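You operate a simulated robot arm through the tools that you are given. There is no shell and no other tool.

You are at the controls of a simulated robot arm. One attempt, no reset.

TASK
Wind the shoelace on the red block, return it to its slot and reset the dial.
Fine: block in the winder's slot, dial to FULL, then to START.

The check looks at the end state, three seconds after you hand in, the way a careful person would. Anything else that was tipped, shoved, dropped, spilled or broken makes it a failure.

THE ROBOT
A 7-joint arm with a two-finger parallel gripper, fixed in place. Base frame: the origin is at the foot of the arm, x ahead of it, y to its left, z up. Readings come in mm, rad, newtons and seconds.
Its first joint turns from -2.304 to 2.304 rad. Payload 3.91 kg.
The TCP is the grasp point between the finger pads, 30 mm short of the fingertips. In the tool frame z runs along the fingers and y along their closing line. Largest opening 110 mm; finger width 20, thickness 10; the body of the gripper, 48 by 112 mm, starts 55 mm behind the TCP.
Orientation is that of the tool frame in the base frame, as [roll, pitch, yaw] about the fixed x, y, z axes, in that order (R = Rz(yaw) Ry(pitch) Rx(roll)). With the fingers straight down and closing along the base's y, the tool's x points along the base's -x, its y along +y and its z along -z.

THE INTERFACE
- The arm moves only by the tool step_arm. Its argument "steps" is a list of rows, each a list of 3 entries, a list of its own where there are three numbers: the shift along the tool's x, y, z in cm, then the turn, a rotation vector about the tool's x, y, z in rad, then the closure, from 0 (fully open) to 1 (shut). In form: [[[dx, dy, dz], [rx, ry, rz], jaw], ...]. A call has 1 to 20 rows; each row shifts and turns the commanded pose from where the row before left it, along the tool's axes as they then stand. A row lasts 0.2 s, in which the tool goes at most 50 mm and 0.15 rad; a call with a longer step from one row to the next is refused whole, and so is a gripper value outside its range. A pose out of reach is approached as far as the arm can. The call stops where the force on the tool passes 40 N (or 10 N more than at its start, if that is more) or the arm is blocked; 0.2 s more then pass. Each finger travels about 108 mm/s and halts on what it meets, pressing with about 40 N; the grip force reading is that of the motor and also rises with nothing between the fingers. The clock runs only during rows and for 0.2 s after the last one: add rows that do not move to give the fingers time. It gives the time, the measured TCP pose, the force on the tool (base axes), the opening and the grip force at its end, in the units of the frame above (readings bear some noise), with the torque about the TCP (base axes, N m) and any sound that the robot's microphone picked up.
- Cameras (640 x 400 px; columns grow to the right, rows downward): "scene" is fixed at [218.4, 499.7, 1461.1]; the picture's right is [-0.96, -0.29, 0.00], its down [-0.09, 0.28, -0.95] and it looks along [0.28, -0.91, -0.30] (base axes); focal length 309 px, centre (320, 200). "wrist" rides on the gripper at [72, 17, -103] in the tool frame; the picture's right is [-0.23, 0.97, 0.00], its down [-0.76, -0.18, -0.62] and it looks along [-0.61, -0.14, 0.78] (tool axes); focal length 222 px, centre (320, 200).
- camera(camera): a new picture of that camera. The clock stands still meanwhile.
- locate(camera, pixels): for up to 12 pixels [column, row] of the newest picture of that camera ("zoom" is the newest enlarged one), the place [x, y, z] in the base frame of the surface seen there, good to about 3 mm. The clock stands still meanwhile.
- zoom(camera, box): a new picture of the part [left, top, right, bottom] of that camera's present view, enlarged. The clock stands still meanwhile.
- finish_job(): hands the job in; it is judged then, once.

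Open the gripper and draw the arm clear of the work before you hand the job in, unless the task says otherwise.

The tools are called after "Emit:" as name(argument=value, ...) on one line, values as JSON. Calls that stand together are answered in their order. step_arm: Moves the arm, as the interface text tells. Its arguments: {"type":"object","properties":{"steps":{"type":"array"}},"required":["steps"]} The other tools are called the same way: camera (camera) takes a picture; locate (camera, pixels) gives the place of the surface under pixels of a picture; zoom (camera, box) takes an enlarged picture of a part of a camera's view; finish_job () hands the job in.

At the start:

```text
time: 0.0
ee_pos: [411.3, -292.8, 1198.1]
tool_rot: [3.141, 0.0, -3.141]
ft_force: [-0.2, 0.8, -0.4]
ft_torque: [-0.02, -0.03, 0.01]
opening: 110.2
grasp_force: 0.2
```

scene: 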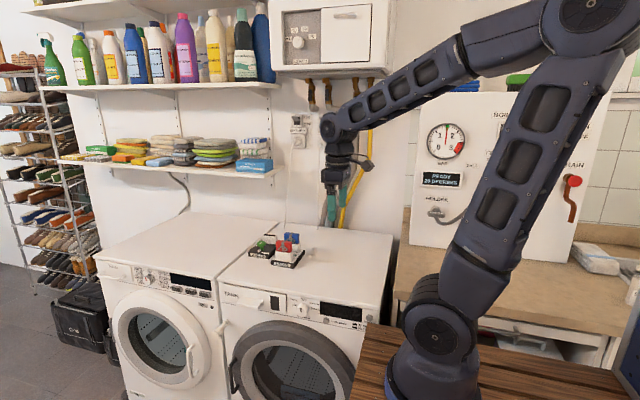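
wrist: 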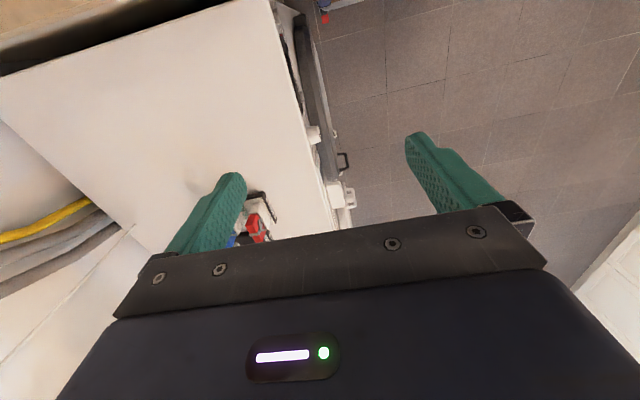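

The scene picture shows a small group of coloured blocks on the washer around (275,248), and a winder-like device on the wall panel. I'll zoom in on these areas.

Emit:
zoom(camera="scene", box=[230, 220, 330, 282])

Emit:
zoom(camera="scene", box=[400, 80, 620, 260])

Emit:
zoom(camera="scene", box=[260, 0, 400, 88])

Emit:
zoom(camera="scene", box=[210, 270, 390, 382])

```text
6.40 times, centred on (280, 251) of scene
```

zoom: 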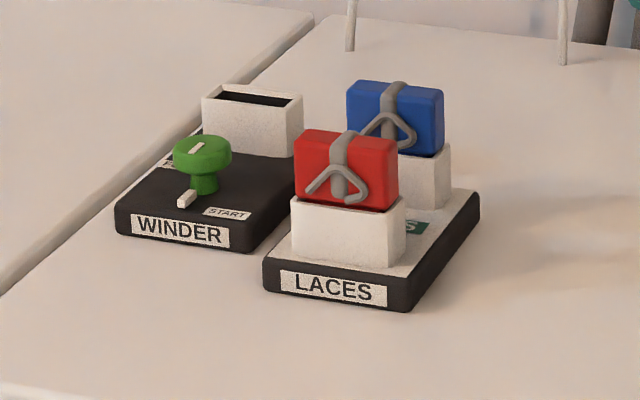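

```text
2.22 times, centred on (510, 170) of scene
```

zoom: 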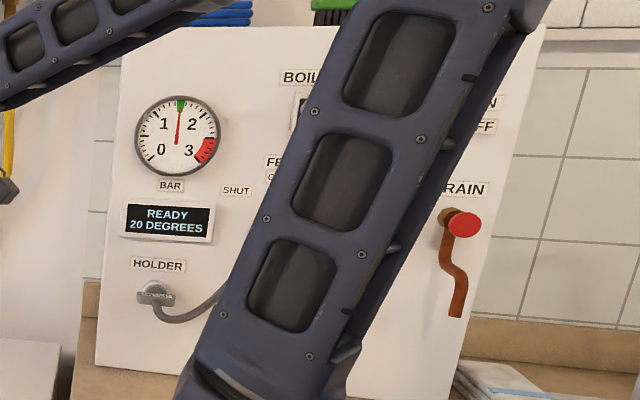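

```text
4.55 times, centred on (330, 44) of scene
```

zoom: 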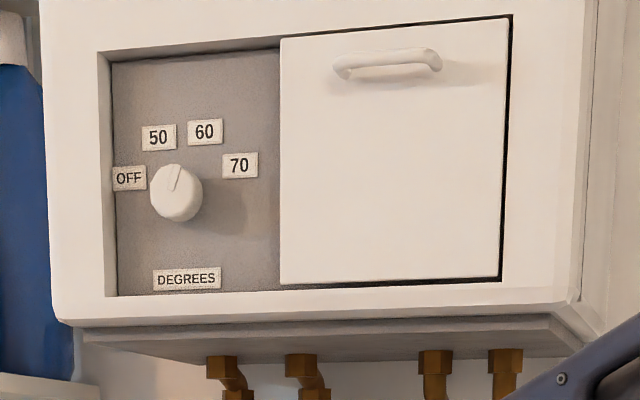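

```text
3.56 times, centred on (300, 326) of scene
```

zoom: 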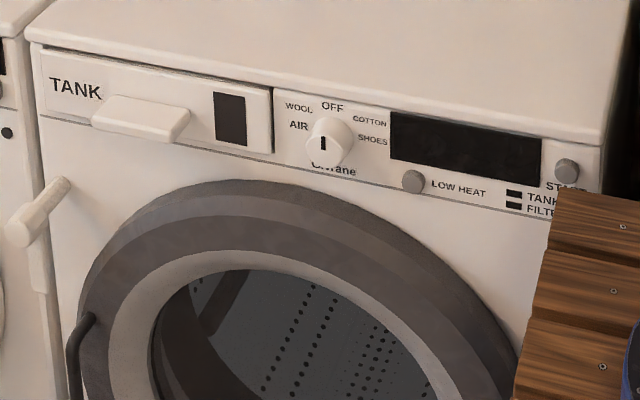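

The winder (black base, white empty slot, green dial) and the LACES rack (red front, blue rear) are on the dryer top. I take a tight zoom and locate points.

Emit:
zoom(camera="scene", box=[244, 228, 308, 268])

```text
10.00 times, centred on (276, 248) of scene
```

zoom: 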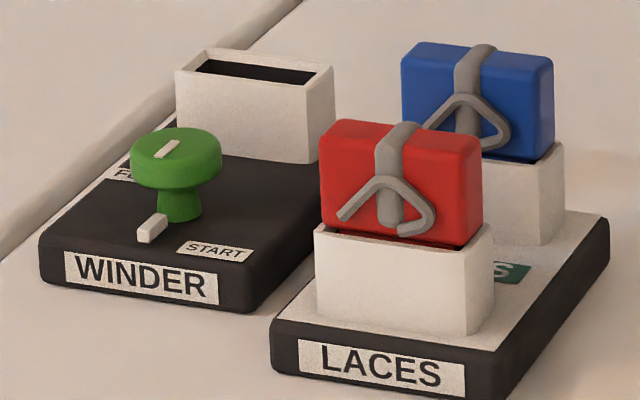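

Locating block top corners, slot rim, dial and labels in the 10x zoom.

Emit:
locate(camera="zoom", pixels=[[335, 125], [470, 142], [400, 130], [325, 180], [480, 180], [318, 232], [485, 250], [400, 275], [410, 48], [545, 65], [480, 52], [440, 330]])

Emit:
locate(camera="zoom", pixels=[[180, 66], [208, 52], [330, 66], [306, 86], [255, 72], [168, 150], [180, 205], [152, 228], [213, 251], [123, 174], [250, 230], [140, 265]])

```text
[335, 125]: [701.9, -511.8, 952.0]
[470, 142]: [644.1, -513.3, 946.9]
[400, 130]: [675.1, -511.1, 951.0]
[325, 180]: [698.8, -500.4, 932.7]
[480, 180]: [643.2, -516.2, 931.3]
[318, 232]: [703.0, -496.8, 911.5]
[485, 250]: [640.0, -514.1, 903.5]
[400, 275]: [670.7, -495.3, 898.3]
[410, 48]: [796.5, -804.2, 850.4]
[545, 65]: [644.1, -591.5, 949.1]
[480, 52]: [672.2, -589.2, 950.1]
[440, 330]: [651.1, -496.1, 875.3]
```

```text
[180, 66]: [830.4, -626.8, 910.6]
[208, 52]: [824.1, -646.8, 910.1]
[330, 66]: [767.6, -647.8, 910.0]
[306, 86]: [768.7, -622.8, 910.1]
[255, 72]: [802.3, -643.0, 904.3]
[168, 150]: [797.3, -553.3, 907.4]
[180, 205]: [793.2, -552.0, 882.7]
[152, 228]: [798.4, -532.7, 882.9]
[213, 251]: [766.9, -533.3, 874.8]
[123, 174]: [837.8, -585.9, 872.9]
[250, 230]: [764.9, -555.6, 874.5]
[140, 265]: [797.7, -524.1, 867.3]
```

Block top is around z≈951, the winder slot at about (800,-635), which is near the edge of reach. I check the surroundings (hoses, wall, dryer surface) before moving.

Emit:
locate(camera="scene", pixels=[[330, 215], [345, 215], [375, 215], [299, 130], [330, 80], [330, 70], [320, 240], [340, 280], [405, 225], [220, 140], [230, 172], [380, 340]])

Emit:
locate(camera="wrist", pixels=[[50, 225], [130, 230], [150, 120], [270, 20], [255, 225], [265, 200], [340, 160], [330, 135], [230, 240], [345, 195], [60, 30], [325, 15]])

```text
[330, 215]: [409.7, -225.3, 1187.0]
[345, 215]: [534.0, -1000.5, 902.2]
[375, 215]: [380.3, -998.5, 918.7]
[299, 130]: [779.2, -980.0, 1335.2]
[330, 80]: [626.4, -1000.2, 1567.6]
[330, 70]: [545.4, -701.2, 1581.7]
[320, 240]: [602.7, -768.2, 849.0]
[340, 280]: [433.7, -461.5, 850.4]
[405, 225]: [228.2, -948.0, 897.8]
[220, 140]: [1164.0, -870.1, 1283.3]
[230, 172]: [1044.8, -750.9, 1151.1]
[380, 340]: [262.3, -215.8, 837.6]
```

```text
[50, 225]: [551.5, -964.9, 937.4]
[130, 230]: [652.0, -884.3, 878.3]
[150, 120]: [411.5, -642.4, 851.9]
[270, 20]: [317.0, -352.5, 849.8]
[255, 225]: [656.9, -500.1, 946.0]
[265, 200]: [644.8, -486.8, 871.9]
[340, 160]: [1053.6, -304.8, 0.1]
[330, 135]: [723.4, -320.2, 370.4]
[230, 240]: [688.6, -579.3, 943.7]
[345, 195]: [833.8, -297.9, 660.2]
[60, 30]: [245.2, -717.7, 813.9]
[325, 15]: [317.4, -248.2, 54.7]
```

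Surroundings: dryer top z≈850, wall at y≈-1000, shelf edge at x>1040. I move at constant height toward (560,-500) to get a good wrist view of the winder.

Emit:
step_arm(steps=[[[-3, -4, 0], [0, 0, 0], 0], [[-3, -4, 0], [0, 0, 0], 0], [[-3, -4, 0], [0, 0, 0], 0], [[-3, -4, 0], [0, 0, 0], 0], [[-3, -4, 0], [0, 0, 0], 0], [[0, 0, 0], [0, 0, 0], 0]])

Emit:
camera(camera="wrist")

Emit:
camera(camera="scene")

```text
time: 1.4
ee_pos: [561.1, -492.7, 1197.0]
tool_rot: [-3.141, 0.0, -3.141]
ft_force: [-0.6, 0.1, 0.3]
ft_torque: [0.0, -0.02, 0.0]
opening: 110.1
grasp_force: 0.1
```

```text
taken
```

wrist: 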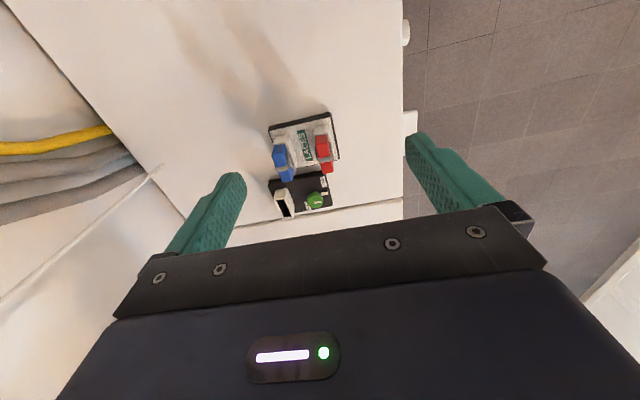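

```text
taken
```

scene: 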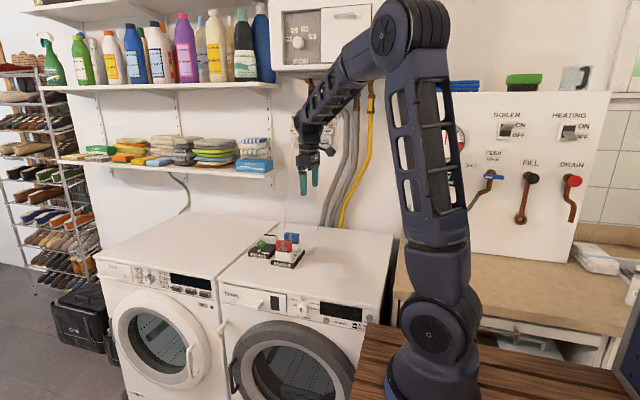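

The wrist view shows the rack and winder at (305,165). I zoom there.

Emit:
zoom(camera="wrist", box=[250, 105, 362, 225])

Emit:
zoom(camera="wrist", box=[262, 170, 342, 220])

```text
3.33 times, centred on (306, 165) of wrist
```

zoom: 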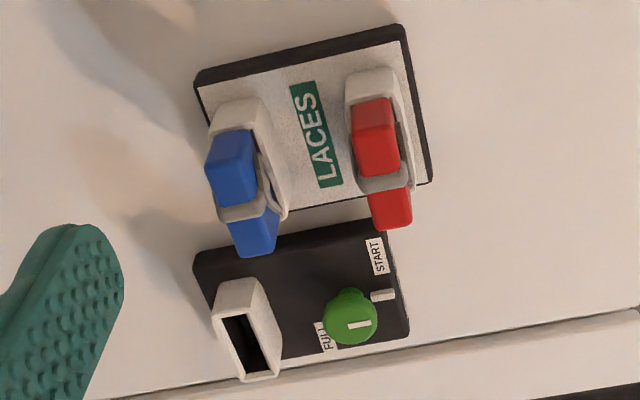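

```text
8.00 times, centred on (302, 195) of wrist
```

zoom: 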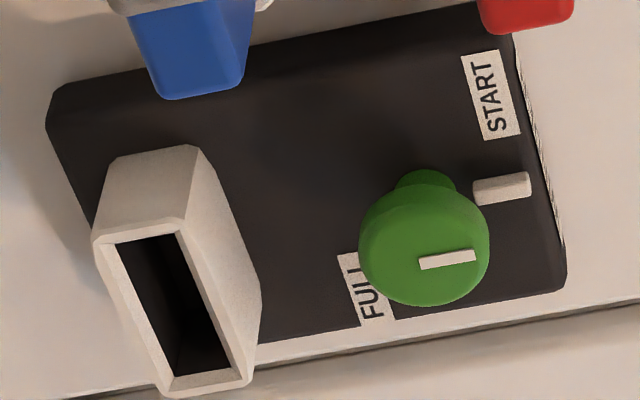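

The pointer on the dial currently points toward +y; START lies at -x side, FULL toward the slot side. I locate details in this 8x zoom.

Emit:
locate(camera="zoom", pixels=[[490, 95], [500, 188], [425, 245], [365, 290], [447, 260], [160, 230], [245, 375], [105, 235], [180, 310], [480, 25], [530, 188], [475, 192]])

Emit:
zoom(camera="wrist", box=[262, 107, 346, 187])

```text
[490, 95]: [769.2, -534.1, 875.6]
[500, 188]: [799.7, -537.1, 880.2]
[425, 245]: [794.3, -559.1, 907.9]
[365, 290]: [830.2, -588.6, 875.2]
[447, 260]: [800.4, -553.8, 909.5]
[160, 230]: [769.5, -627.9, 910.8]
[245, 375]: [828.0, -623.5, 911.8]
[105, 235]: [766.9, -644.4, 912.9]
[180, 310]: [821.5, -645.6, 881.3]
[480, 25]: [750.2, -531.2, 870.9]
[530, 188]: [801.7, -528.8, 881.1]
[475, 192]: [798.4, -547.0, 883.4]
```

```text
5.00 times, centred on (304, 147) of wrist
```

zoom: 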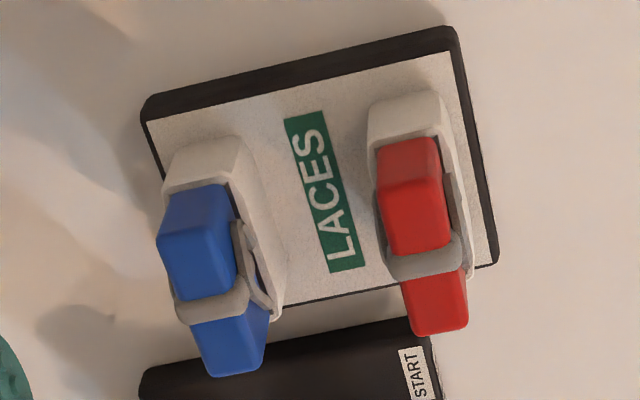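

Slot centre ≈(798,-635), dial centre ≈(797,-560), red block centre ≈(673,-511). I move above the red block and turn the tool 90° about its z so the jaws close along base x (clean block sides).

Emit:
step_arm(steps=[[[-2.8, -0.45, 2.4], [0, 0, 0], 0], [[-2.8, -0.45, 2.4], [0, 0, 0], 0], [[-2.8, -0.45, 2.4], [0, 0, 0], 0], [[-2.8, -0.45, 2.4], [0, 0, 0], 0], [[0, 0, 0], [0, 0, 0.1428], 0], [[0, 0, 0], [0, 0, 0.1428], 0], [[0, 0, 0], [0, 0, 0.1428], 0], [[0, 0, 0], [0, 0, 0.1428], 0], [[0, 0, 0], [0, 0, 0.1428], 0], [[0, 0, 0], [0, 0, 0.1428], 0], [[0, 0, 0], [0, 0, 0.1428], 0], [[0, 0, 0], [0, 0, 0.1428], 0], [[0, 0, 0], [0, 0, 0.1428], 0], [[0, 0, 0], [0, 0, 0.1428], 0], [[0, 0, 0], [0, 0, 0.1428], 0], [[0, 0, 0], [0, 0, 0], 0]])

Emit:
camera(camera="wrist")

Emit:
camera(camera="scene")

```text
time: 4.8
ee_pos: [671.7, -511.7, 1100.7]
tool_rot: [3.14, 0.0, 1.57]
ft_force: [0.6, -0.4, -0.6]
ft_torque: [-0.03, 0.0, 0.02]
opening: 110.1
grasp_force: 0.1
```

```text
taken
```

wrist: 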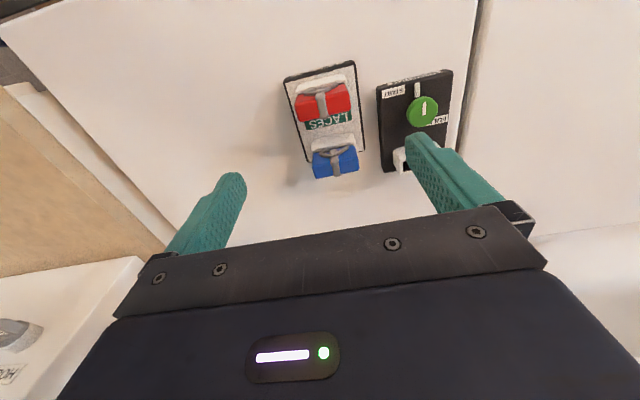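

```text
taken
```

scene: 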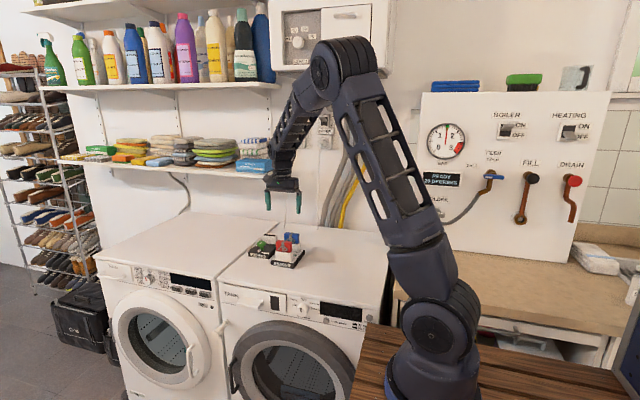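

Orientation is now closing along x. Before gripping anything I test reach over the winder slot: move to (798,-635,1030).

Emit:
step_arm(steps=[[[-2.46, 2.52, 0], [0, 0, 0], 0], [[-2.46, 2.52, 0], [0, 0, 0], 0], [[-2.46, 2.52, 0], [0, 0, 0], 0], [[-2.46, 2.52, 0], [0, 0, 0], 0], [[-2.46, 2.52, 0], [0, 0, 0], 0], [[0, 0, 3.5], [0, 0, 0], 0], [[0, 0, 3.5], [0, 0, 0], 0], [[0, 0, 0], [0, 0, 0], 0], [[0, 0, 0], [0, 0, 0], 0]])

Emit:
camera(camera="wrist")

Emit:
camera(camera="scene")

```text
time: 6.8
ee_pos: [799.0, -634.9, 1031.5]
tool_rot: [3.14, 0.0, 1.57]
ft_force: [0.6, -1.0, 0.1]
ft_torque: [-0.05, 0.03, 0.03]
opening: 109.8
grasp_force: 0.0
```

```text
taken
```

wrist: 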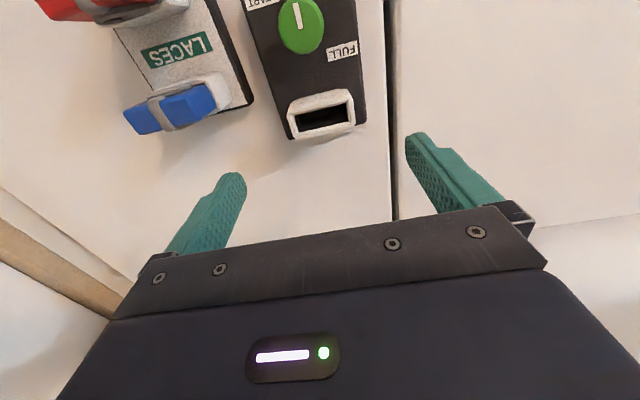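

```text
taken
```

scene: 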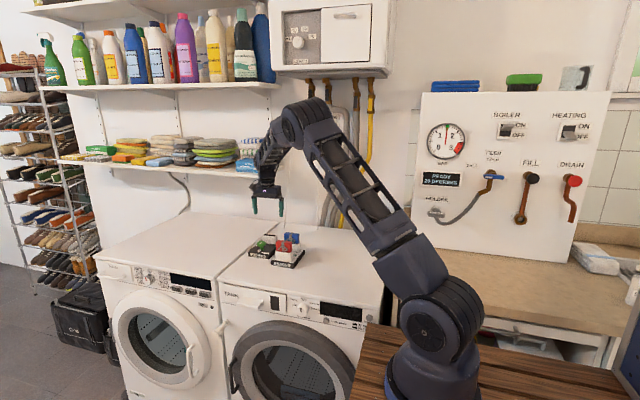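

Reach is fine here. I zoom in on the dial and slot from this near-vertical view and locate exact points.

Emit:
zoom(camera="wrist", box=[230, 0, 390, 150])

```text
2.67 times, centred on (310, 75) of wrist
```

zoom: 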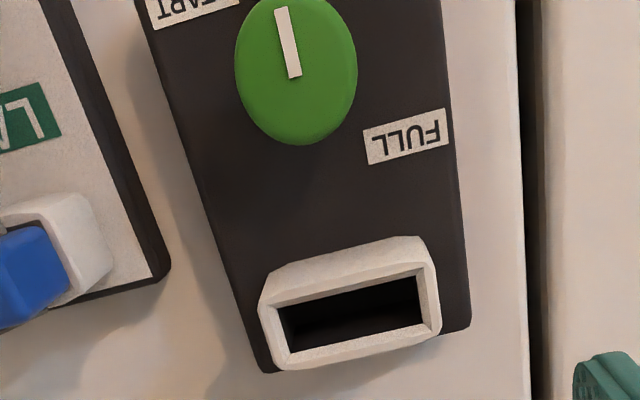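

I locate slot rim corners and knob edges in this zoom.

Emit:
locate(camera="zoom", pixels=[[266, 302], [425, 266], [436, 330], [283, 366], [272, 335], [432, 300], [350, 284], [355, 350], [236, 70], [357, 75], [300, 143], [405, 138]])

Emit:
locate(camera="zoom", pixels=[[277, 305], [417, 272], [423, 322], [291, 352], [295, 75], [300, 100], [281, 10], [330, 290], [340, 357], [250, 40], [345, 40], [300, 120]])

```text
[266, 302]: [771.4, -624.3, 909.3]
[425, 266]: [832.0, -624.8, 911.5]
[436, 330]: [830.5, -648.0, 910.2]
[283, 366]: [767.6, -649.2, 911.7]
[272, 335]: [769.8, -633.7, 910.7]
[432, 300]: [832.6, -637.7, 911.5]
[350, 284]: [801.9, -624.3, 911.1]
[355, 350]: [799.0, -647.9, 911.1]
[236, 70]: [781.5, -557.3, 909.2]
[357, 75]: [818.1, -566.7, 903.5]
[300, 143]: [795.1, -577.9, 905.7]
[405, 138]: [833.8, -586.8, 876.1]
```

```text
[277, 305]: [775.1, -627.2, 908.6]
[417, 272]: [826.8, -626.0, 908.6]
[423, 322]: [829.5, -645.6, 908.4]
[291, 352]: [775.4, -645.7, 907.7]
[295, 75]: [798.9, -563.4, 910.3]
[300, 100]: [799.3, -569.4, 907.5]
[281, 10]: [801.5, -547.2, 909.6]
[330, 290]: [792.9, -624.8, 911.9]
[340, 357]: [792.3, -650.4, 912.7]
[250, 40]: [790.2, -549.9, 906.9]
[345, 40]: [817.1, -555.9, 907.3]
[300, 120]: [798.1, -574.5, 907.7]
```

Winder slot centre ≈(800.3,-636), inner opening ≈54×20 mm; dial centre ≈(799.5,-560). Now I move over the rack for a precise view of the red block and its holder.

Emit:
step_arm(steps=[[[0, 0, -3], [0, 0, 0], 0], [[2.5, -3.2, 0], [0, 0, 0], 0], [[2.5, -3.2, 0], [0, 0, 0], 0], [[2.5, -3.2, 0], [0, 0, 0], 0], [[2.5, -3.2, 0], [0, 0, 0], 0], [[0, 0, 0], [0, 0, 0], 0]])

Emit:
camera(camera="wrist")

Emit:
zoom(camera="wrist", box=[220, 0, 400, 160])

```text
time: 8.2
ee_pos: [669.0, -532.9, 1062.8]
tool_rot: [-3.141, -0.001, 1.57]
ft_force: [0.0, 1.1, -0.1]
ft_torque: [0.0, -0.01, 0.01]
opening: 110.0
grasp_force: 0.0
```

```text
taken
```

wrist: 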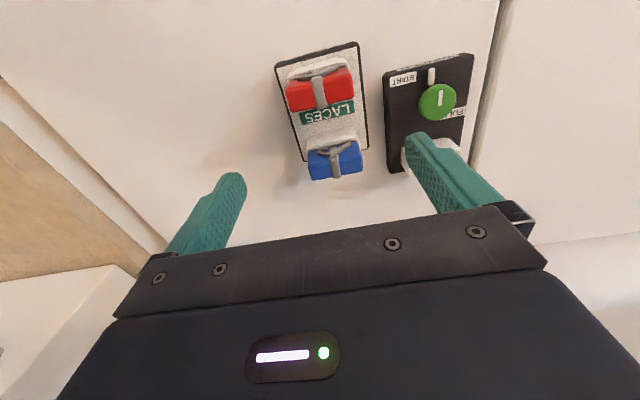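

```text
2.50 times, centred on (310, 80) of wrist
```

zoom: 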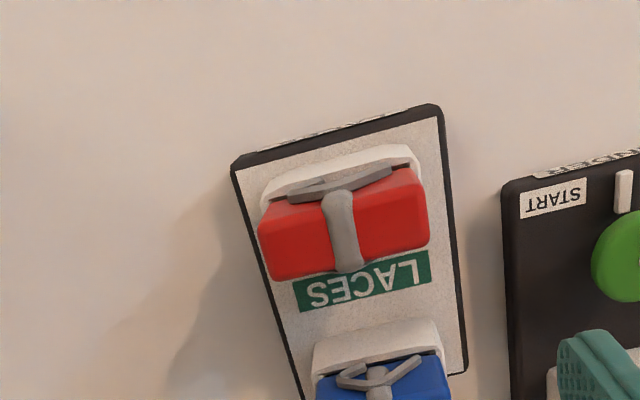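

Red block is at (320,90). A tighter zoom for locating its edges.

Emit:
zoom(camera="wrist", box=[272, 40, 368, 120])

```text
5.00 times, centred on (320, 80) of wrist
```

zoom: 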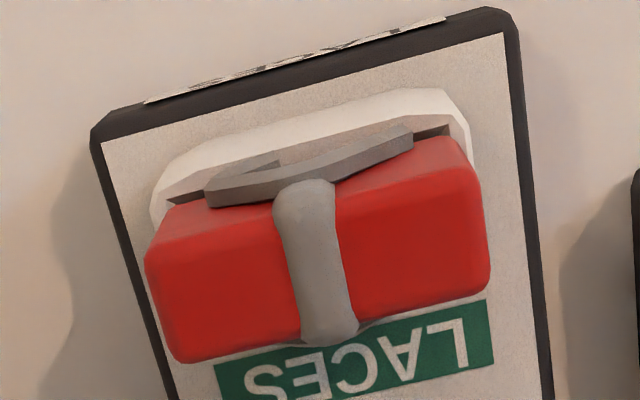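

I locate block top corners and holder rim points here.

Emit:
locate(camera="zoom", pixels=[[150, 265], [178, 355], [485, 200], [487, 285], [165, 300], [488, 240], [230, 235], [240, 335], [420, 200], [420, 300], [155, 240], [478, 190]])

Emit:
locate(camera="zoom", pixels=[[155, 205], [465, 125], [170, 190], [450, 105], [300, 130], [300, 150], [100, 145], [510, 35], [115, 120], [490, 15], [320, 250], [330, 160]])

```text
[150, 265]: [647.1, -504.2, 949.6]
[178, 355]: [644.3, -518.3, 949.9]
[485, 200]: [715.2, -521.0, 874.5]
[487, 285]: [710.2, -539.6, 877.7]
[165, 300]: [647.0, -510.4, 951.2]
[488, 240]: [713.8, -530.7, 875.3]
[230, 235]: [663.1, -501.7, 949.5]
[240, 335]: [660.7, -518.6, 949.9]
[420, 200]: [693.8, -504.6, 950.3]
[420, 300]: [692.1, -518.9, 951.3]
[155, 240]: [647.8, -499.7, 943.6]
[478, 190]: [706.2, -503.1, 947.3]
```

```text
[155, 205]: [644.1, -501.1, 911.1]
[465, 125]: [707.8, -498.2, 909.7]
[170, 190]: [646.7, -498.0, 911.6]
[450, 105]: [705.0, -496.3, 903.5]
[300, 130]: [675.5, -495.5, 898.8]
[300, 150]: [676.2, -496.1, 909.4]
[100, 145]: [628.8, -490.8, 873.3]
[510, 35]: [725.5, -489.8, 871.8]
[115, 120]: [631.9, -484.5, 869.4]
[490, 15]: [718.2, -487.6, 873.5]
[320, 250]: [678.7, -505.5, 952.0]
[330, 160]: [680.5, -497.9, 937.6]
```

Block spans x≈646–706, y≈-500…-519, top z≈951; holder centre ≈(676,-509), rim z≈911. I align over it and descend with jaws partly closed to z≈965, then check.

Emit:
step_arm(steps=[[[2.35, 0.7, 0], [0, 0, 0], 0.15], [[0, 0, 3.5], [0, 0, 0], 0.15], [[0, 0, 3.5], [0, 0, 0], 0.15], [[0, 0, 2.8], [0, 0, 0], 0.15], [[0, 0, 0], [0, 0, 0], 0.15]])

Emit:
camera(camera="wrist")

Emit:
zoom(camera="scene", box=[230, 200, 330, 272])

```text
time: 9.4
ee_pos: [676.7, -510.0, 964.2]
tool_rot: [-3.141, 0.0, 1.572]
ft_force: [-0.6, 0.8, -0.4]
ft_torque: [0.0, 0.01, 0.02]
opening: 93.6
grasp_force: 0.1
```

```text
taken
```

wrist: 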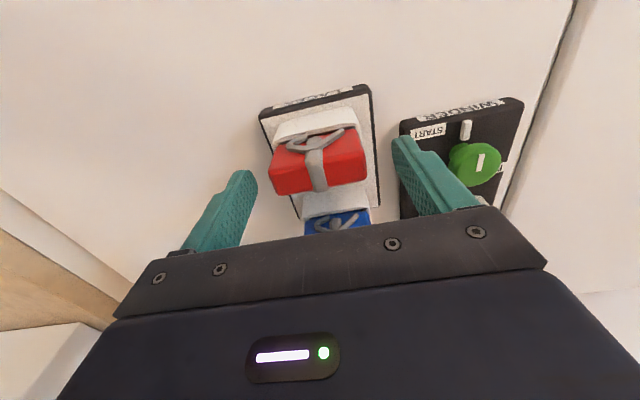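

```text
5.56 times, centred on (280, 236) of scene
```

zoom: 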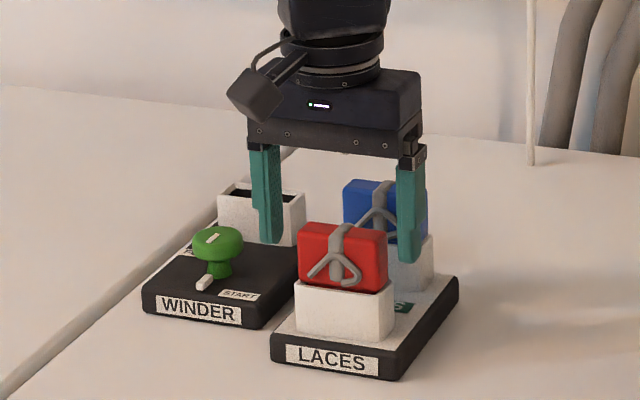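

The jaws straddle the block; I verify finger y relative to the block by locating points on the fingertips in the scene zoom.

Emit:
locate(camera="zoom", pixels=[[270, 230], [408, 250], [270, 200], [408, 215], [315, 228], [375, 235], [340, 228]])

Emit:
locate(camera="wrist", pixels=[[245, 177], [398, 143], [280, 180], [362, 165], [320, 175]])

```text
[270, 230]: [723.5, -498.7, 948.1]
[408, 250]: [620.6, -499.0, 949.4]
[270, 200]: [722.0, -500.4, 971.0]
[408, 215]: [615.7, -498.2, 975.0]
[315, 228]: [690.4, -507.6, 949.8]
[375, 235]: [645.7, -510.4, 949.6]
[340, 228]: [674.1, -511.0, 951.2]
```

```text
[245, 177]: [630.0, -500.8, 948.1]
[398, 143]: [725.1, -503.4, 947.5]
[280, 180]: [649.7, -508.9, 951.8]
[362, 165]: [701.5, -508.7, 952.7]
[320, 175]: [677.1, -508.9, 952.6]
```

Fingers are centred on y≈-510, matching the block (≈-509). I lower 17 mm (tips 917, above the rim at 911) and close.

Emit:
step_arm(steps=[[[0, 0, 1.0], [0, 0, 0], 0.15], [[0.05, 0, 0.7], [0, 0, 0], 0.15], [[0, 0, 0], [0, 0, 0], 0.15], [[0, 0, 0], [0, 0, 0], 0.3], [[0, 0, 0], [0, 0, 0], 0.4], [[0, 0, 0], [0, 0, 0], 0.5], [[0, 0, 0], [0, 0, 0], 0.6], [[0, 0, 0], [0, 0, 0], 0.6]])

Emit:
zoom(camera="scene", box=[230, 200, 330, 272])

Emit:
camera(camera="wrist")

```text
time: 11.2
ee_pos: [677.1, -510.0, 946.1]
tool_rot: [3.14, 0.0, 1.57]
ft_force: [-7.0, -0.7, -0.6]
ft_torque: [0.0, 0.25, 0.03]
opening: 61.2
grasp_force: 39.7
```

```text
5.56 times, centred on (280, 236) of scene
```

zoom: 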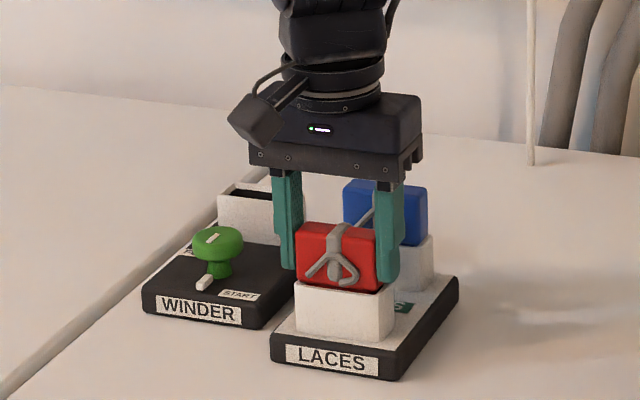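

```text
taken
```

wrist: 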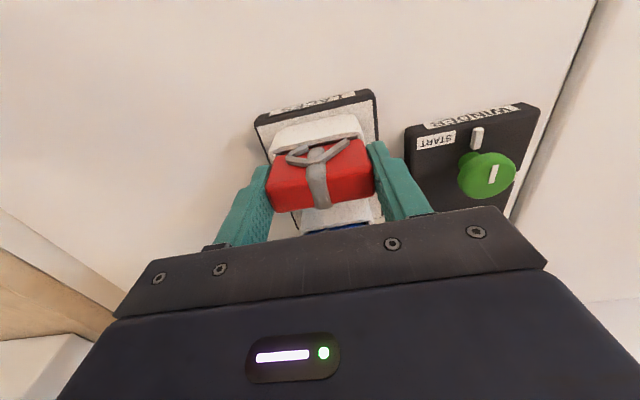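

Gripped (opening 61, 40 N). The -7 N x-force suggests I'm slightly to +x of the block centre; I nudge -x by 1 mm and lift slowly.

Emit:
step_arm(steps=[[[0, -0.1, 0], [0, 0, 0], 0.6], [[0, 0, 0], [0, 0, 0], 0.6]])

```text
time: 11.8
ee_pos: [676.3, -509.2, 946.4]
tool_rot: [3.141, -0.001, 1.571]
ft_force: [0.5, -0.1, -0.1]
ft_torque: [0.0, 0.01, 0.02]
opening: 61.8
grasp_force: 40.2
```

Force is now ~0, so the seated reference is TCP (676.3,-509.6,946.3). I lift straight up 90 mm.

Emit:
step_arm(steps=[[[0, 0, -1], [0, 0, 0], 0.6], [[0, 0, -1], [0, 0, 0], 0.6], [[0, 0, -1], [0, 0, 0], 0.6], [[0, 0, -2], [0, 0, 0], 0.6], [[0, 0, -2], [0, 0, 0], 0.6], [[0, 0, -2], [0, 0, 0], 0.6], [[0, 0, 0], [0, 0, 0], 0.6]])

Emit:
zoom(camera="scene", box=[230, 180, 330, 272])

Emit:
camera(camera="wrist")

```text
time: 13.4
ee_pos: [676.1, -508.9, 1036.4]
tool_rot: [3.142, 0.0, 1.571]
ft_force: [0.6, -0.2, -1.2]
ft_torque: [-0.04, 0.03, -0.02]
opening: 61.5
grasp_force: 39.8
```

```text
4.35 times, centred on (280, 226) of scene
```

zoom: 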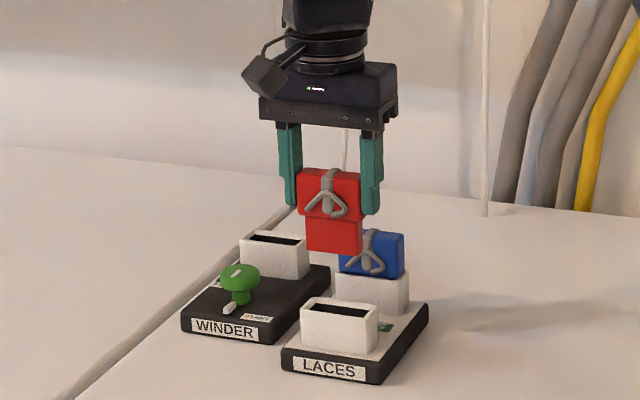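

```text
taken
```

wrist: 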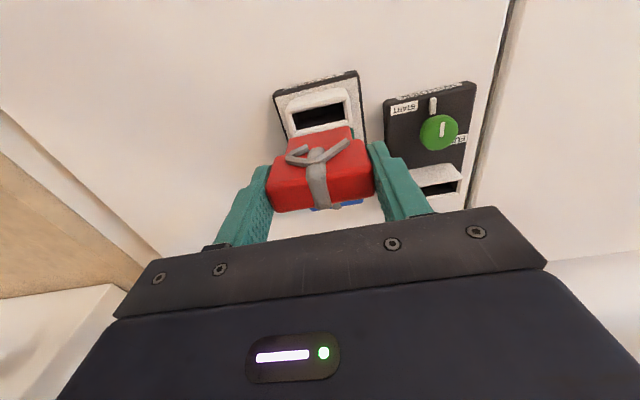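

The block lifted cleanly with a narrower lower part; both empty slots are visible. I measure both slots in the same wrist view to calibrate the displacement.

Emit:
zoom(camera="wrist", box=[272, 70, 372, 140])

Emit:
zoom(camera="scene", box=[255, 226, 323, 270])

```text
5.71 times, centred on (322, 105) of wrist
```

zoom: 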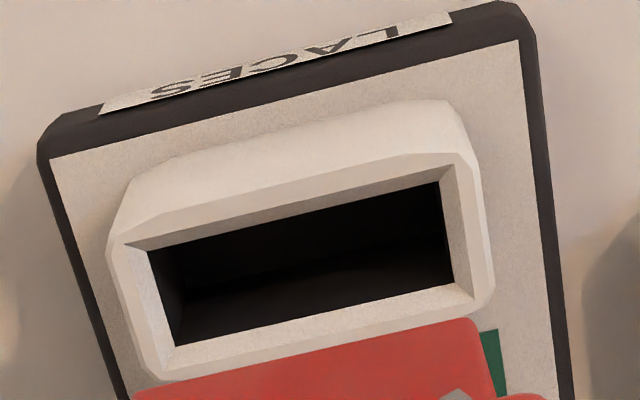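

```text
9.09 times, centred on (289, 248) of scene
```

zoom: 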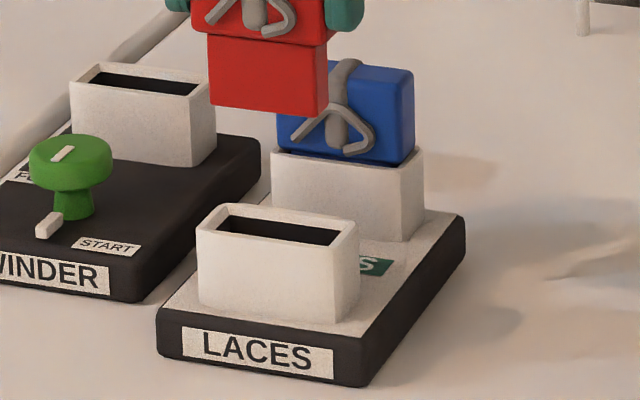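

Both slots have chamfered lead-ins. I locate corresponding rim points of the winder slot and rack slot in this scene zoom.

Emit:
locate(camera="zoom", pixels=[[75, 85], [99, 66], [209, 83], [190, 98], [135, 91], [155, 74], [200, 230], [224, 206], [353, 224], [332, 242], [265, 236], [288, 214]])

```text
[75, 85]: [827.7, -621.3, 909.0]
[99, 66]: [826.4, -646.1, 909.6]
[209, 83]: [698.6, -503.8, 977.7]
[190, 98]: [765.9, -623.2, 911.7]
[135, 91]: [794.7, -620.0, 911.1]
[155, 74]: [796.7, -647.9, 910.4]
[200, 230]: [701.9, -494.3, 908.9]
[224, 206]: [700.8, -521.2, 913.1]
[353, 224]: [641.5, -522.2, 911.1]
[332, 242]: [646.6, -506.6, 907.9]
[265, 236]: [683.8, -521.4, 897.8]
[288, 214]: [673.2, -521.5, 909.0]
```

The displacement rack→winder slot is ≈(+124.6,-126.5). I carry the block across at this height (block bottom ≈965, above the blue block and knob).

Emit:
step_arm(steps=[[[-2.53, 2.49, 0], [0, 0, 0], 0.6], [[-2.53, 2.49, 0], [0, 0, 0], 0.6], [[-2.53, 2.49, 0], [0, 0, 0], 0.6], [[-2.53, 2.49, 0], [0, 0, 0], 0.6], [[-2.53, 2.49, 0], [0, 0, 0], 0.6], [[0, 0, 0], [0, 0, 0], 0.6], [[0, 0, 0], [0, 0, 0], 0.6]])

Emit:
camera(camera="wrist")

Emit:
zoom(camera="scene", box=[230, 200, 310, 264])

```text
time: 15.0
ee_pos: [800.6, -636.4, 1035.6]
tool_rot: [-3.141, -0.002, 1.57]
ft_force: [0.7, -0.6, -1.8]
ft_torque: [-0.01, -0.03, -0.01]
opening: 61.3
grasp_force: 40.4
```

```text
taken
```

wrist: 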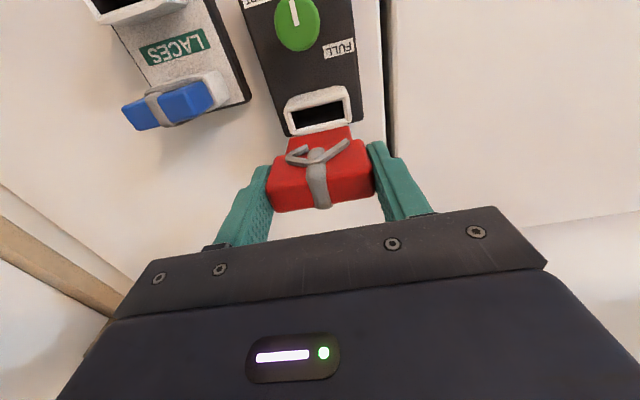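

```text
6.25 times, centred on (270, 232) of scene
```

zoom: 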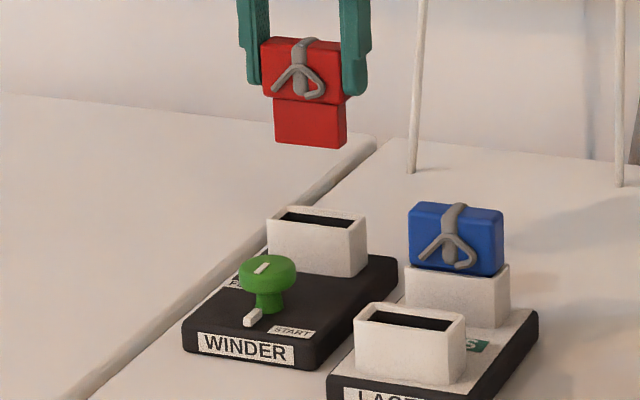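

For comparison with the rack view at equal height, I take the same zoom box; the slot should appear at the same pixels.

Emit:
zoom(camera="wrist", box=[272, 70, 372, 140])

```text
5.71 times, centred on (322, 105) of wrist
```

zoom: 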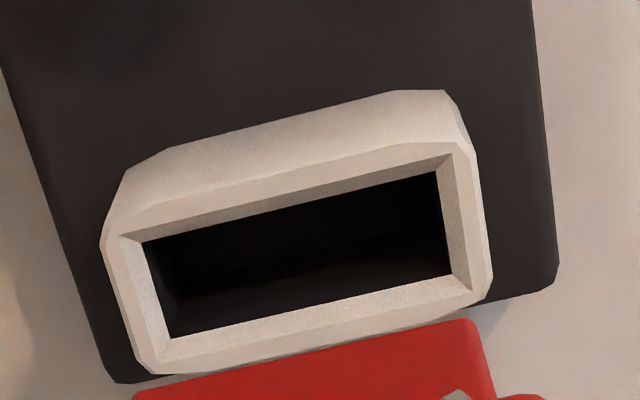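

Compared with the rack view, the slot appears ≈1 px left and ≈1.7 px higher, i.e. I'm about 1.6 mm too far in -y and 0.5 mm in +x. I correct and locate the block's bottom edge in the scene.

Emit:
step_arm(steps=[[[0.16, -0.05, 0], [0, 0, 0], 0.6], [[0, 0, 0], [0, 0, 0], 0.6], [[0, 0, 0], [0, 0, 0], 0.6]])

Emit:
zoom(camera="wrist", box=[272, 70, 372, 140])

Emit:
zoom(camera="scene", box=[230, 200, 310, 264])

Emit:
locate(camera="zoom", pixels=[[280, 140], [340, 146], [310, 130], [275, 96], [300, 98], [265, 42], [335, 50]])

```text
time: 15.8
ee_pos: [801.4, -634.1, 1035.3]
tool_rot: [-3.141, 0.002, 1.572]
ft_force: [0.0, 0.2, -1.4]
ft_torque: [0.01, 0.01, 0.02]
opening: 61.2
grasp_force: 39.8
```

```text
5.71 times, centred on (322, 105) of wrist
```

zoom: 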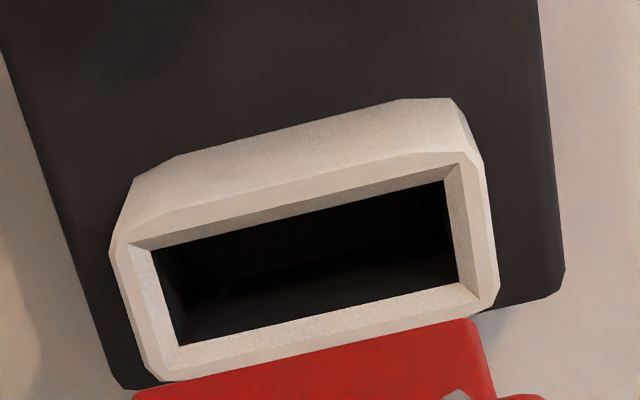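

```text
6.25 times, centred on (270, 232) of scene
```

zoom: 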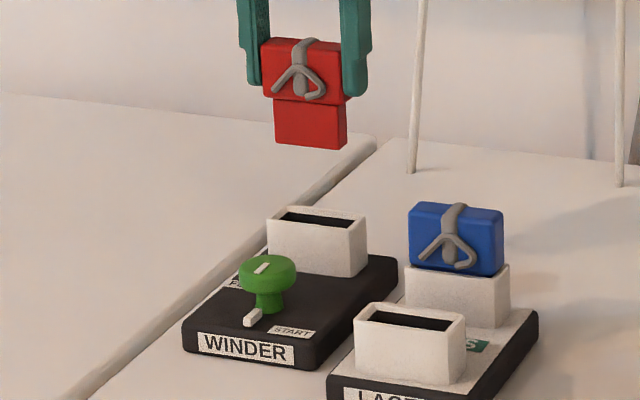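

```text
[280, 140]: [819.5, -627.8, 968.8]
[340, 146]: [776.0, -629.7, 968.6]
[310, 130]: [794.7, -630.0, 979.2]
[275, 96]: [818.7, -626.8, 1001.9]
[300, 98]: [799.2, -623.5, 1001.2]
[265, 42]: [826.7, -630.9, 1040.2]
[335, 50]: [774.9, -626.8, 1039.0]
```

Alignment now matches the rack view within ~0.5 mm. Peg bottom ≈ TCP-68, shoulder ≈ TCP-34; I descend to just above the rim.

Emit:
step_arm(steps=[[[0, 0.03, 1], [0, 0, 0], 0.6], [[0, 0, 1.5], [0, 0, 0], 0.6], [[0, 0, 1.5], [0, 0, 0], 0.6], [[0, 0, 0.8], [0, 0, 0], 0.6], [[0, 0, 0], [0, 0, 0], 0.6], [[0, 0, 0], [0, 0, 0], 0.6]])

Emit:
zoom(camera="scene", box=[240, 210, 300, 258])

Emit:
zoom(camera="wrist", box=[262, 90, 382, 180])

```text
time: 17.2
ee_pos: [800.6, -634.6, 987.1]
tool_rot: [-3.141, 0.0, 1.57]
ft_force: [0.0, 0.2, -1.0]
ft_torque: [-0.02, -0.01, 0.02]
opening: 61.2
grasp_force: 39.8
```

```text
8.33 times, centred on (270, 234) of scene
```

zoom: 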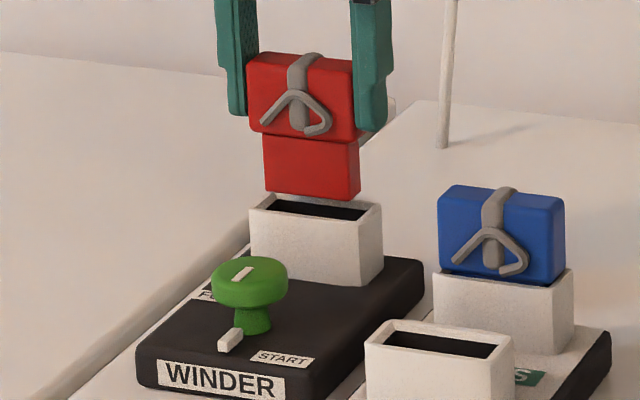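

```text
4.44 times, centred on (322, 135) of wrist
```

zoom: 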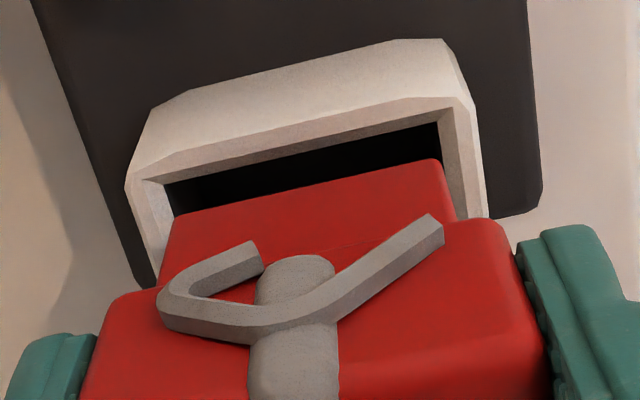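

The peg is centred just above the slot. I descend 14 mm in small rows and watch force.

Emit:
step_arm(steps=[[[0, 0, 0.3], [0, 0, 0], 0.6], [[0, 0, 0.3], [0, 0, 0], 0.6], [[0, 0, 0.2], [0, 0, 0], 0.6], [[0, 0, 0.2], [0, 0, 0], 0.6], [[0, 0, 0.2], [0, 0, 0], 0.6], [[0, 0, 0.2], [0, 0, 0], 0.6]])

```text
time: 18.6
ee_pos: [800.9, -635.8, 973.7]
tool_rot: [-3.14, 0.0, 1.571]
ft_force: [-0.1, -0.2, -0.1]
ft_torque: [-0.01, -0.02, -0.02]
opening: 61.5
grasp_force: 40.2
```

No contact force and the peg is about 6 mm inside. Continue down toward seated height.

Emit:
step_arm(steps=[[[0, 0, 0.4], [0, 0, 0], 0.6], [[0, 0, 0.4], [0, 0, 0], 0.6], [[0, 0, 0.4], [0, 0, 0], 0.6], [[0, 0, 0.4], [0, 0, 0], 0.6], [[0, 0, 0.3], [0, 0, 0], 0.6], [[0, 0, 0.3], [0, 0, 0], 0.6], [[0, 0, 0], [0, 0, 0], 0.6]])

Emit:
zoom(camera="scene", box=[240, 210, 300, 258])

```text
time: 20.2
ee_pos: [800.0, -635.1, 952.1]
tool_rot: [3.141, 0.001, 1.57]
ft_force: [-0.2, 0.4, -1.7]
ft_torque: [0.01, 0.01, 0.0]
opening: 61.6
grasp_force: 39.9
```

```text
8.33 times, centred on (270, 234) of scene
```

zoom: 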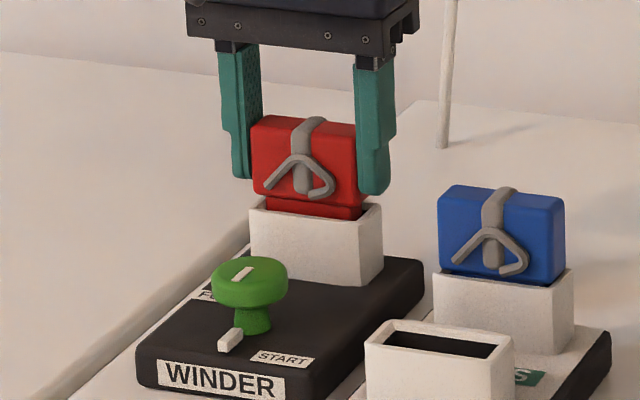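

Almost seated (~6 mm left), no side force. I lower the final millimetres in 1 mm rows.

Emit:
step_arm(steps=[[[0, 0, 0.2], [0, 0, 0], 0.6], [[0, 0, 0.2], [0, 0, 0], 0.6], [[0, 0, 0.1], [0, 0, 0], 0.6], [[0, 0, 0.1], [0, 0, 0], 0.6], [[0, 0, 0], [0, 0, 0], 0.6]])

Emit:
zoom(camera="scene", box=[240, 210, 300, 258])

```text
time: 21.4
ee_pos: [800.6, -635.6, 946.1]
tool_rot: [3.142, 0.0, 1.57]
ft_force: [0.1, -0.9, 2.7]
ft_torque: [-0.02, -0.04, -0.01]
opening: 61.4
grasp_force: 39.7
```

```text
8.33 times, centred on (270, 234) of scene
```

zoom: 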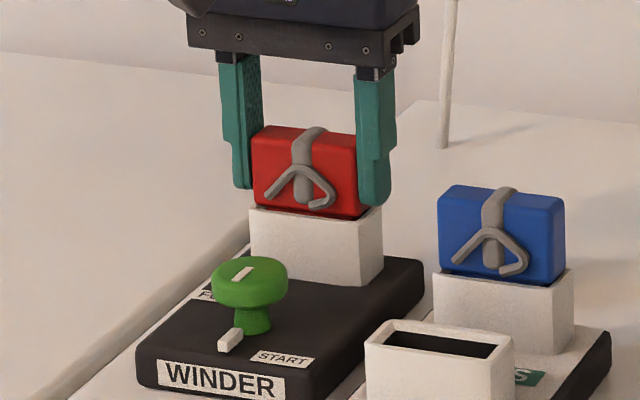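

Seated (z 946.1, light upward contact 2.7 N). I open the jaws and rise straight up.

Emit:
step_arm(steps=[[[0, 0, 0], [0, 0, 0], 0.4], [[0, 0, 0], [0, 0, 0], 0.25], [[0, 0, 0], [0, 0, 0], 0.15], [[0, 0, 0], [0, 0, 0], 0.15], [[0, 0, -1], [0, 0, 0], 0.15], [[0, 0, -3], [0, 0, 0], 0.15], [[0, 0, -4], [0, 0, 0], 0.15], [[0, 0, -2], [0, 0, 0], 0.15], [[0, 0, 0], [0, 0, 0], 0.15]])

Emit:
camera(camera="wrist")

Emit:
zoom(camera="scene", box=[240, 210, 300, 258])

```text
time: 23.4
ee_pos: [801.1, -635.3, 1047.2]
tool_rot: [3.141, 0.0, 1.569]
ft_force: [-1.2, 0.7, -0.4]
ft_torque: [-0.02, 0.0, 0.02]
opening: 93.4
grasp_force: 0.0
```

```text
taken
```

wrist: 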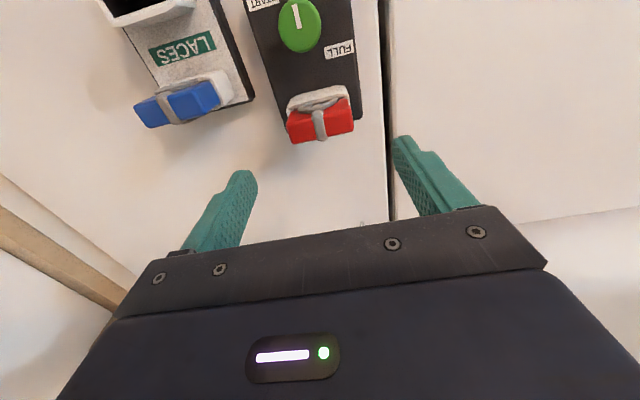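

```text
8.33 times, centred on (270, 234) of scene
```

zoom: 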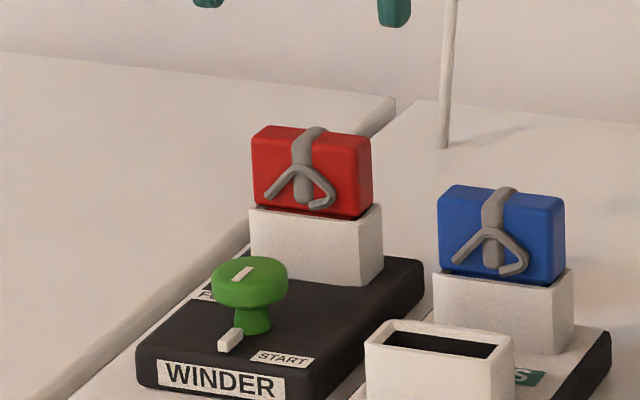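

The red block is seated in the winder. Next I move over the dial (799.7,-560.3) and turn the tool by -126° so there's wrist room for both dial turns.

Emit:
step_arm(steps=[[[3.75, -0.03, 0], [0, 0, 0], 0.15], [[3.75, -0.03, 0], [0, 0, 0], 0.15], [[0, 0, 0], [0, 0, -0.147], 0.3], [[0, 0, 0], [0, 0, -0.147], 0.4], [[0, 0, 0], [0, 0, -0.147], 0.45], [[0, 0, 0], [0, 0, -0.147], 0.45], [[0, 0, 0], [0, 0, -0.147], 0.45], [[0, 0, 0], [0, 0, -0.147], 0.45], [[0, 0, 0], [0, 0, -0.147], 0.45], [[0, 0, 0], [0, 0, -0.147], 0.45], [[0, 0, 0], [0, 0, -0.147], 0.45], [[0, 0, 0], [0, 0, -0.147], 0.45], [[0, 0, 0], [0, 0, -0.147], 0.45], [[0, 0, 0], [0, 0, -0.147], 0.45], [[0, 0, 0], [0, 0, -0.147], 0.45], [[0, 0, 0], [0, 0, -0.147], 0.45], [[0, 0, 0], [0, 0, -0.147], 0.45], [[0, 0, 0], [0, 0, 0], 0.45], [[0, 0, 0], [0, 0, 0], 0.45]])

Emit:
camera(camera="wrist")

Emit:
camera(camera="scene")

```text
time: 27.4
ee_pos: [799.4, -558.6, 1046.2]
tool_rot: [3.14, -0.001, -2.508]
ft_force: [0.6, 0.4, 0.1]
ft_torque: [-0.01, 0.02, 0.0]
opening: 60.7
grasp_force: 0.1
```

```text
taken
```

wrist: 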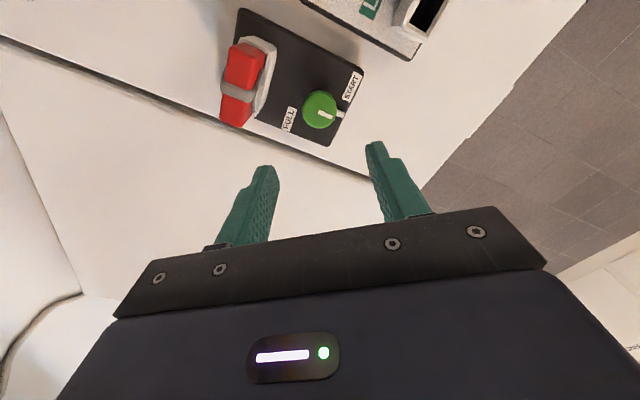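

```text
taken
```

scene: 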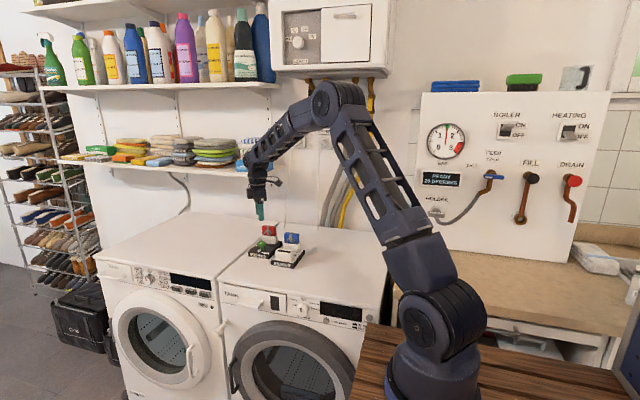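

The tool turned fully. I zoom on the dial to refine its centre.

Emit:
zoom(camera="wrist", box=[270, 60, 370, 150])

Emit:
locate(camera="zoom", pixels=[[214, 220], [428, 220], [320, 135], [320, 300], [320, 210], [250, 150], [400, 280], [250, 280], [390, 150], [345, 225], [420, 215], [450, 215]])

```text
4.44 times, centred on (320, 105) of wrist
```

zoom: 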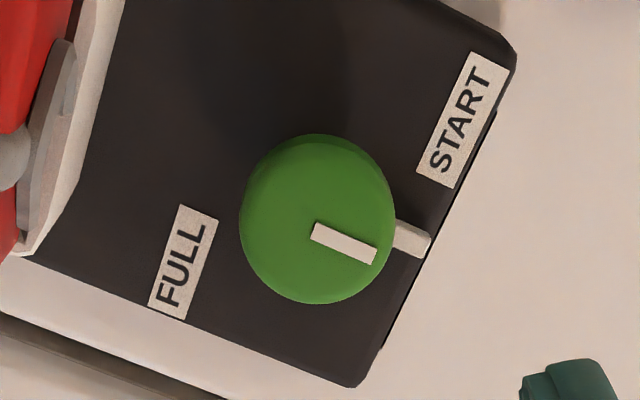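

```text
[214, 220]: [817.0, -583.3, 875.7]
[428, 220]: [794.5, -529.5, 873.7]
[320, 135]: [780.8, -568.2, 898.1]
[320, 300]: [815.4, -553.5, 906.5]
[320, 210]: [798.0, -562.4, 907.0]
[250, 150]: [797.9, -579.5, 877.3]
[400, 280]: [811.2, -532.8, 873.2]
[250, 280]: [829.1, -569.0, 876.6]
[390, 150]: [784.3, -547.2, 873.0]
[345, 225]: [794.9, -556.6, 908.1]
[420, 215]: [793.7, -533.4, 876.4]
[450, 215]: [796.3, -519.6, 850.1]
```

I refine: locating disc edges and centre once more.

Emit:
locate(camera="zoom", pixels=[[244, 222], [391, 222], [318, 148], [318, 298], [318, 225], [265, 170], [370, 275], [265, 275], [370, 172], [315, 232], [378, 255], [412, 240]])

```text
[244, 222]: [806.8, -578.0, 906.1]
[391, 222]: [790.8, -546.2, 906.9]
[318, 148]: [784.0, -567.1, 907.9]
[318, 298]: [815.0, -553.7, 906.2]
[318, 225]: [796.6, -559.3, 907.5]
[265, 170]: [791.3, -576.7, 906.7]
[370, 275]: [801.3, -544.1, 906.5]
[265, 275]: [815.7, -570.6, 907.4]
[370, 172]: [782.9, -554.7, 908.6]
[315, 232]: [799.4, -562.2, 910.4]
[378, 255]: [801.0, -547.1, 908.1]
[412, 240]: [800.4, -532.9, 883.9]
```

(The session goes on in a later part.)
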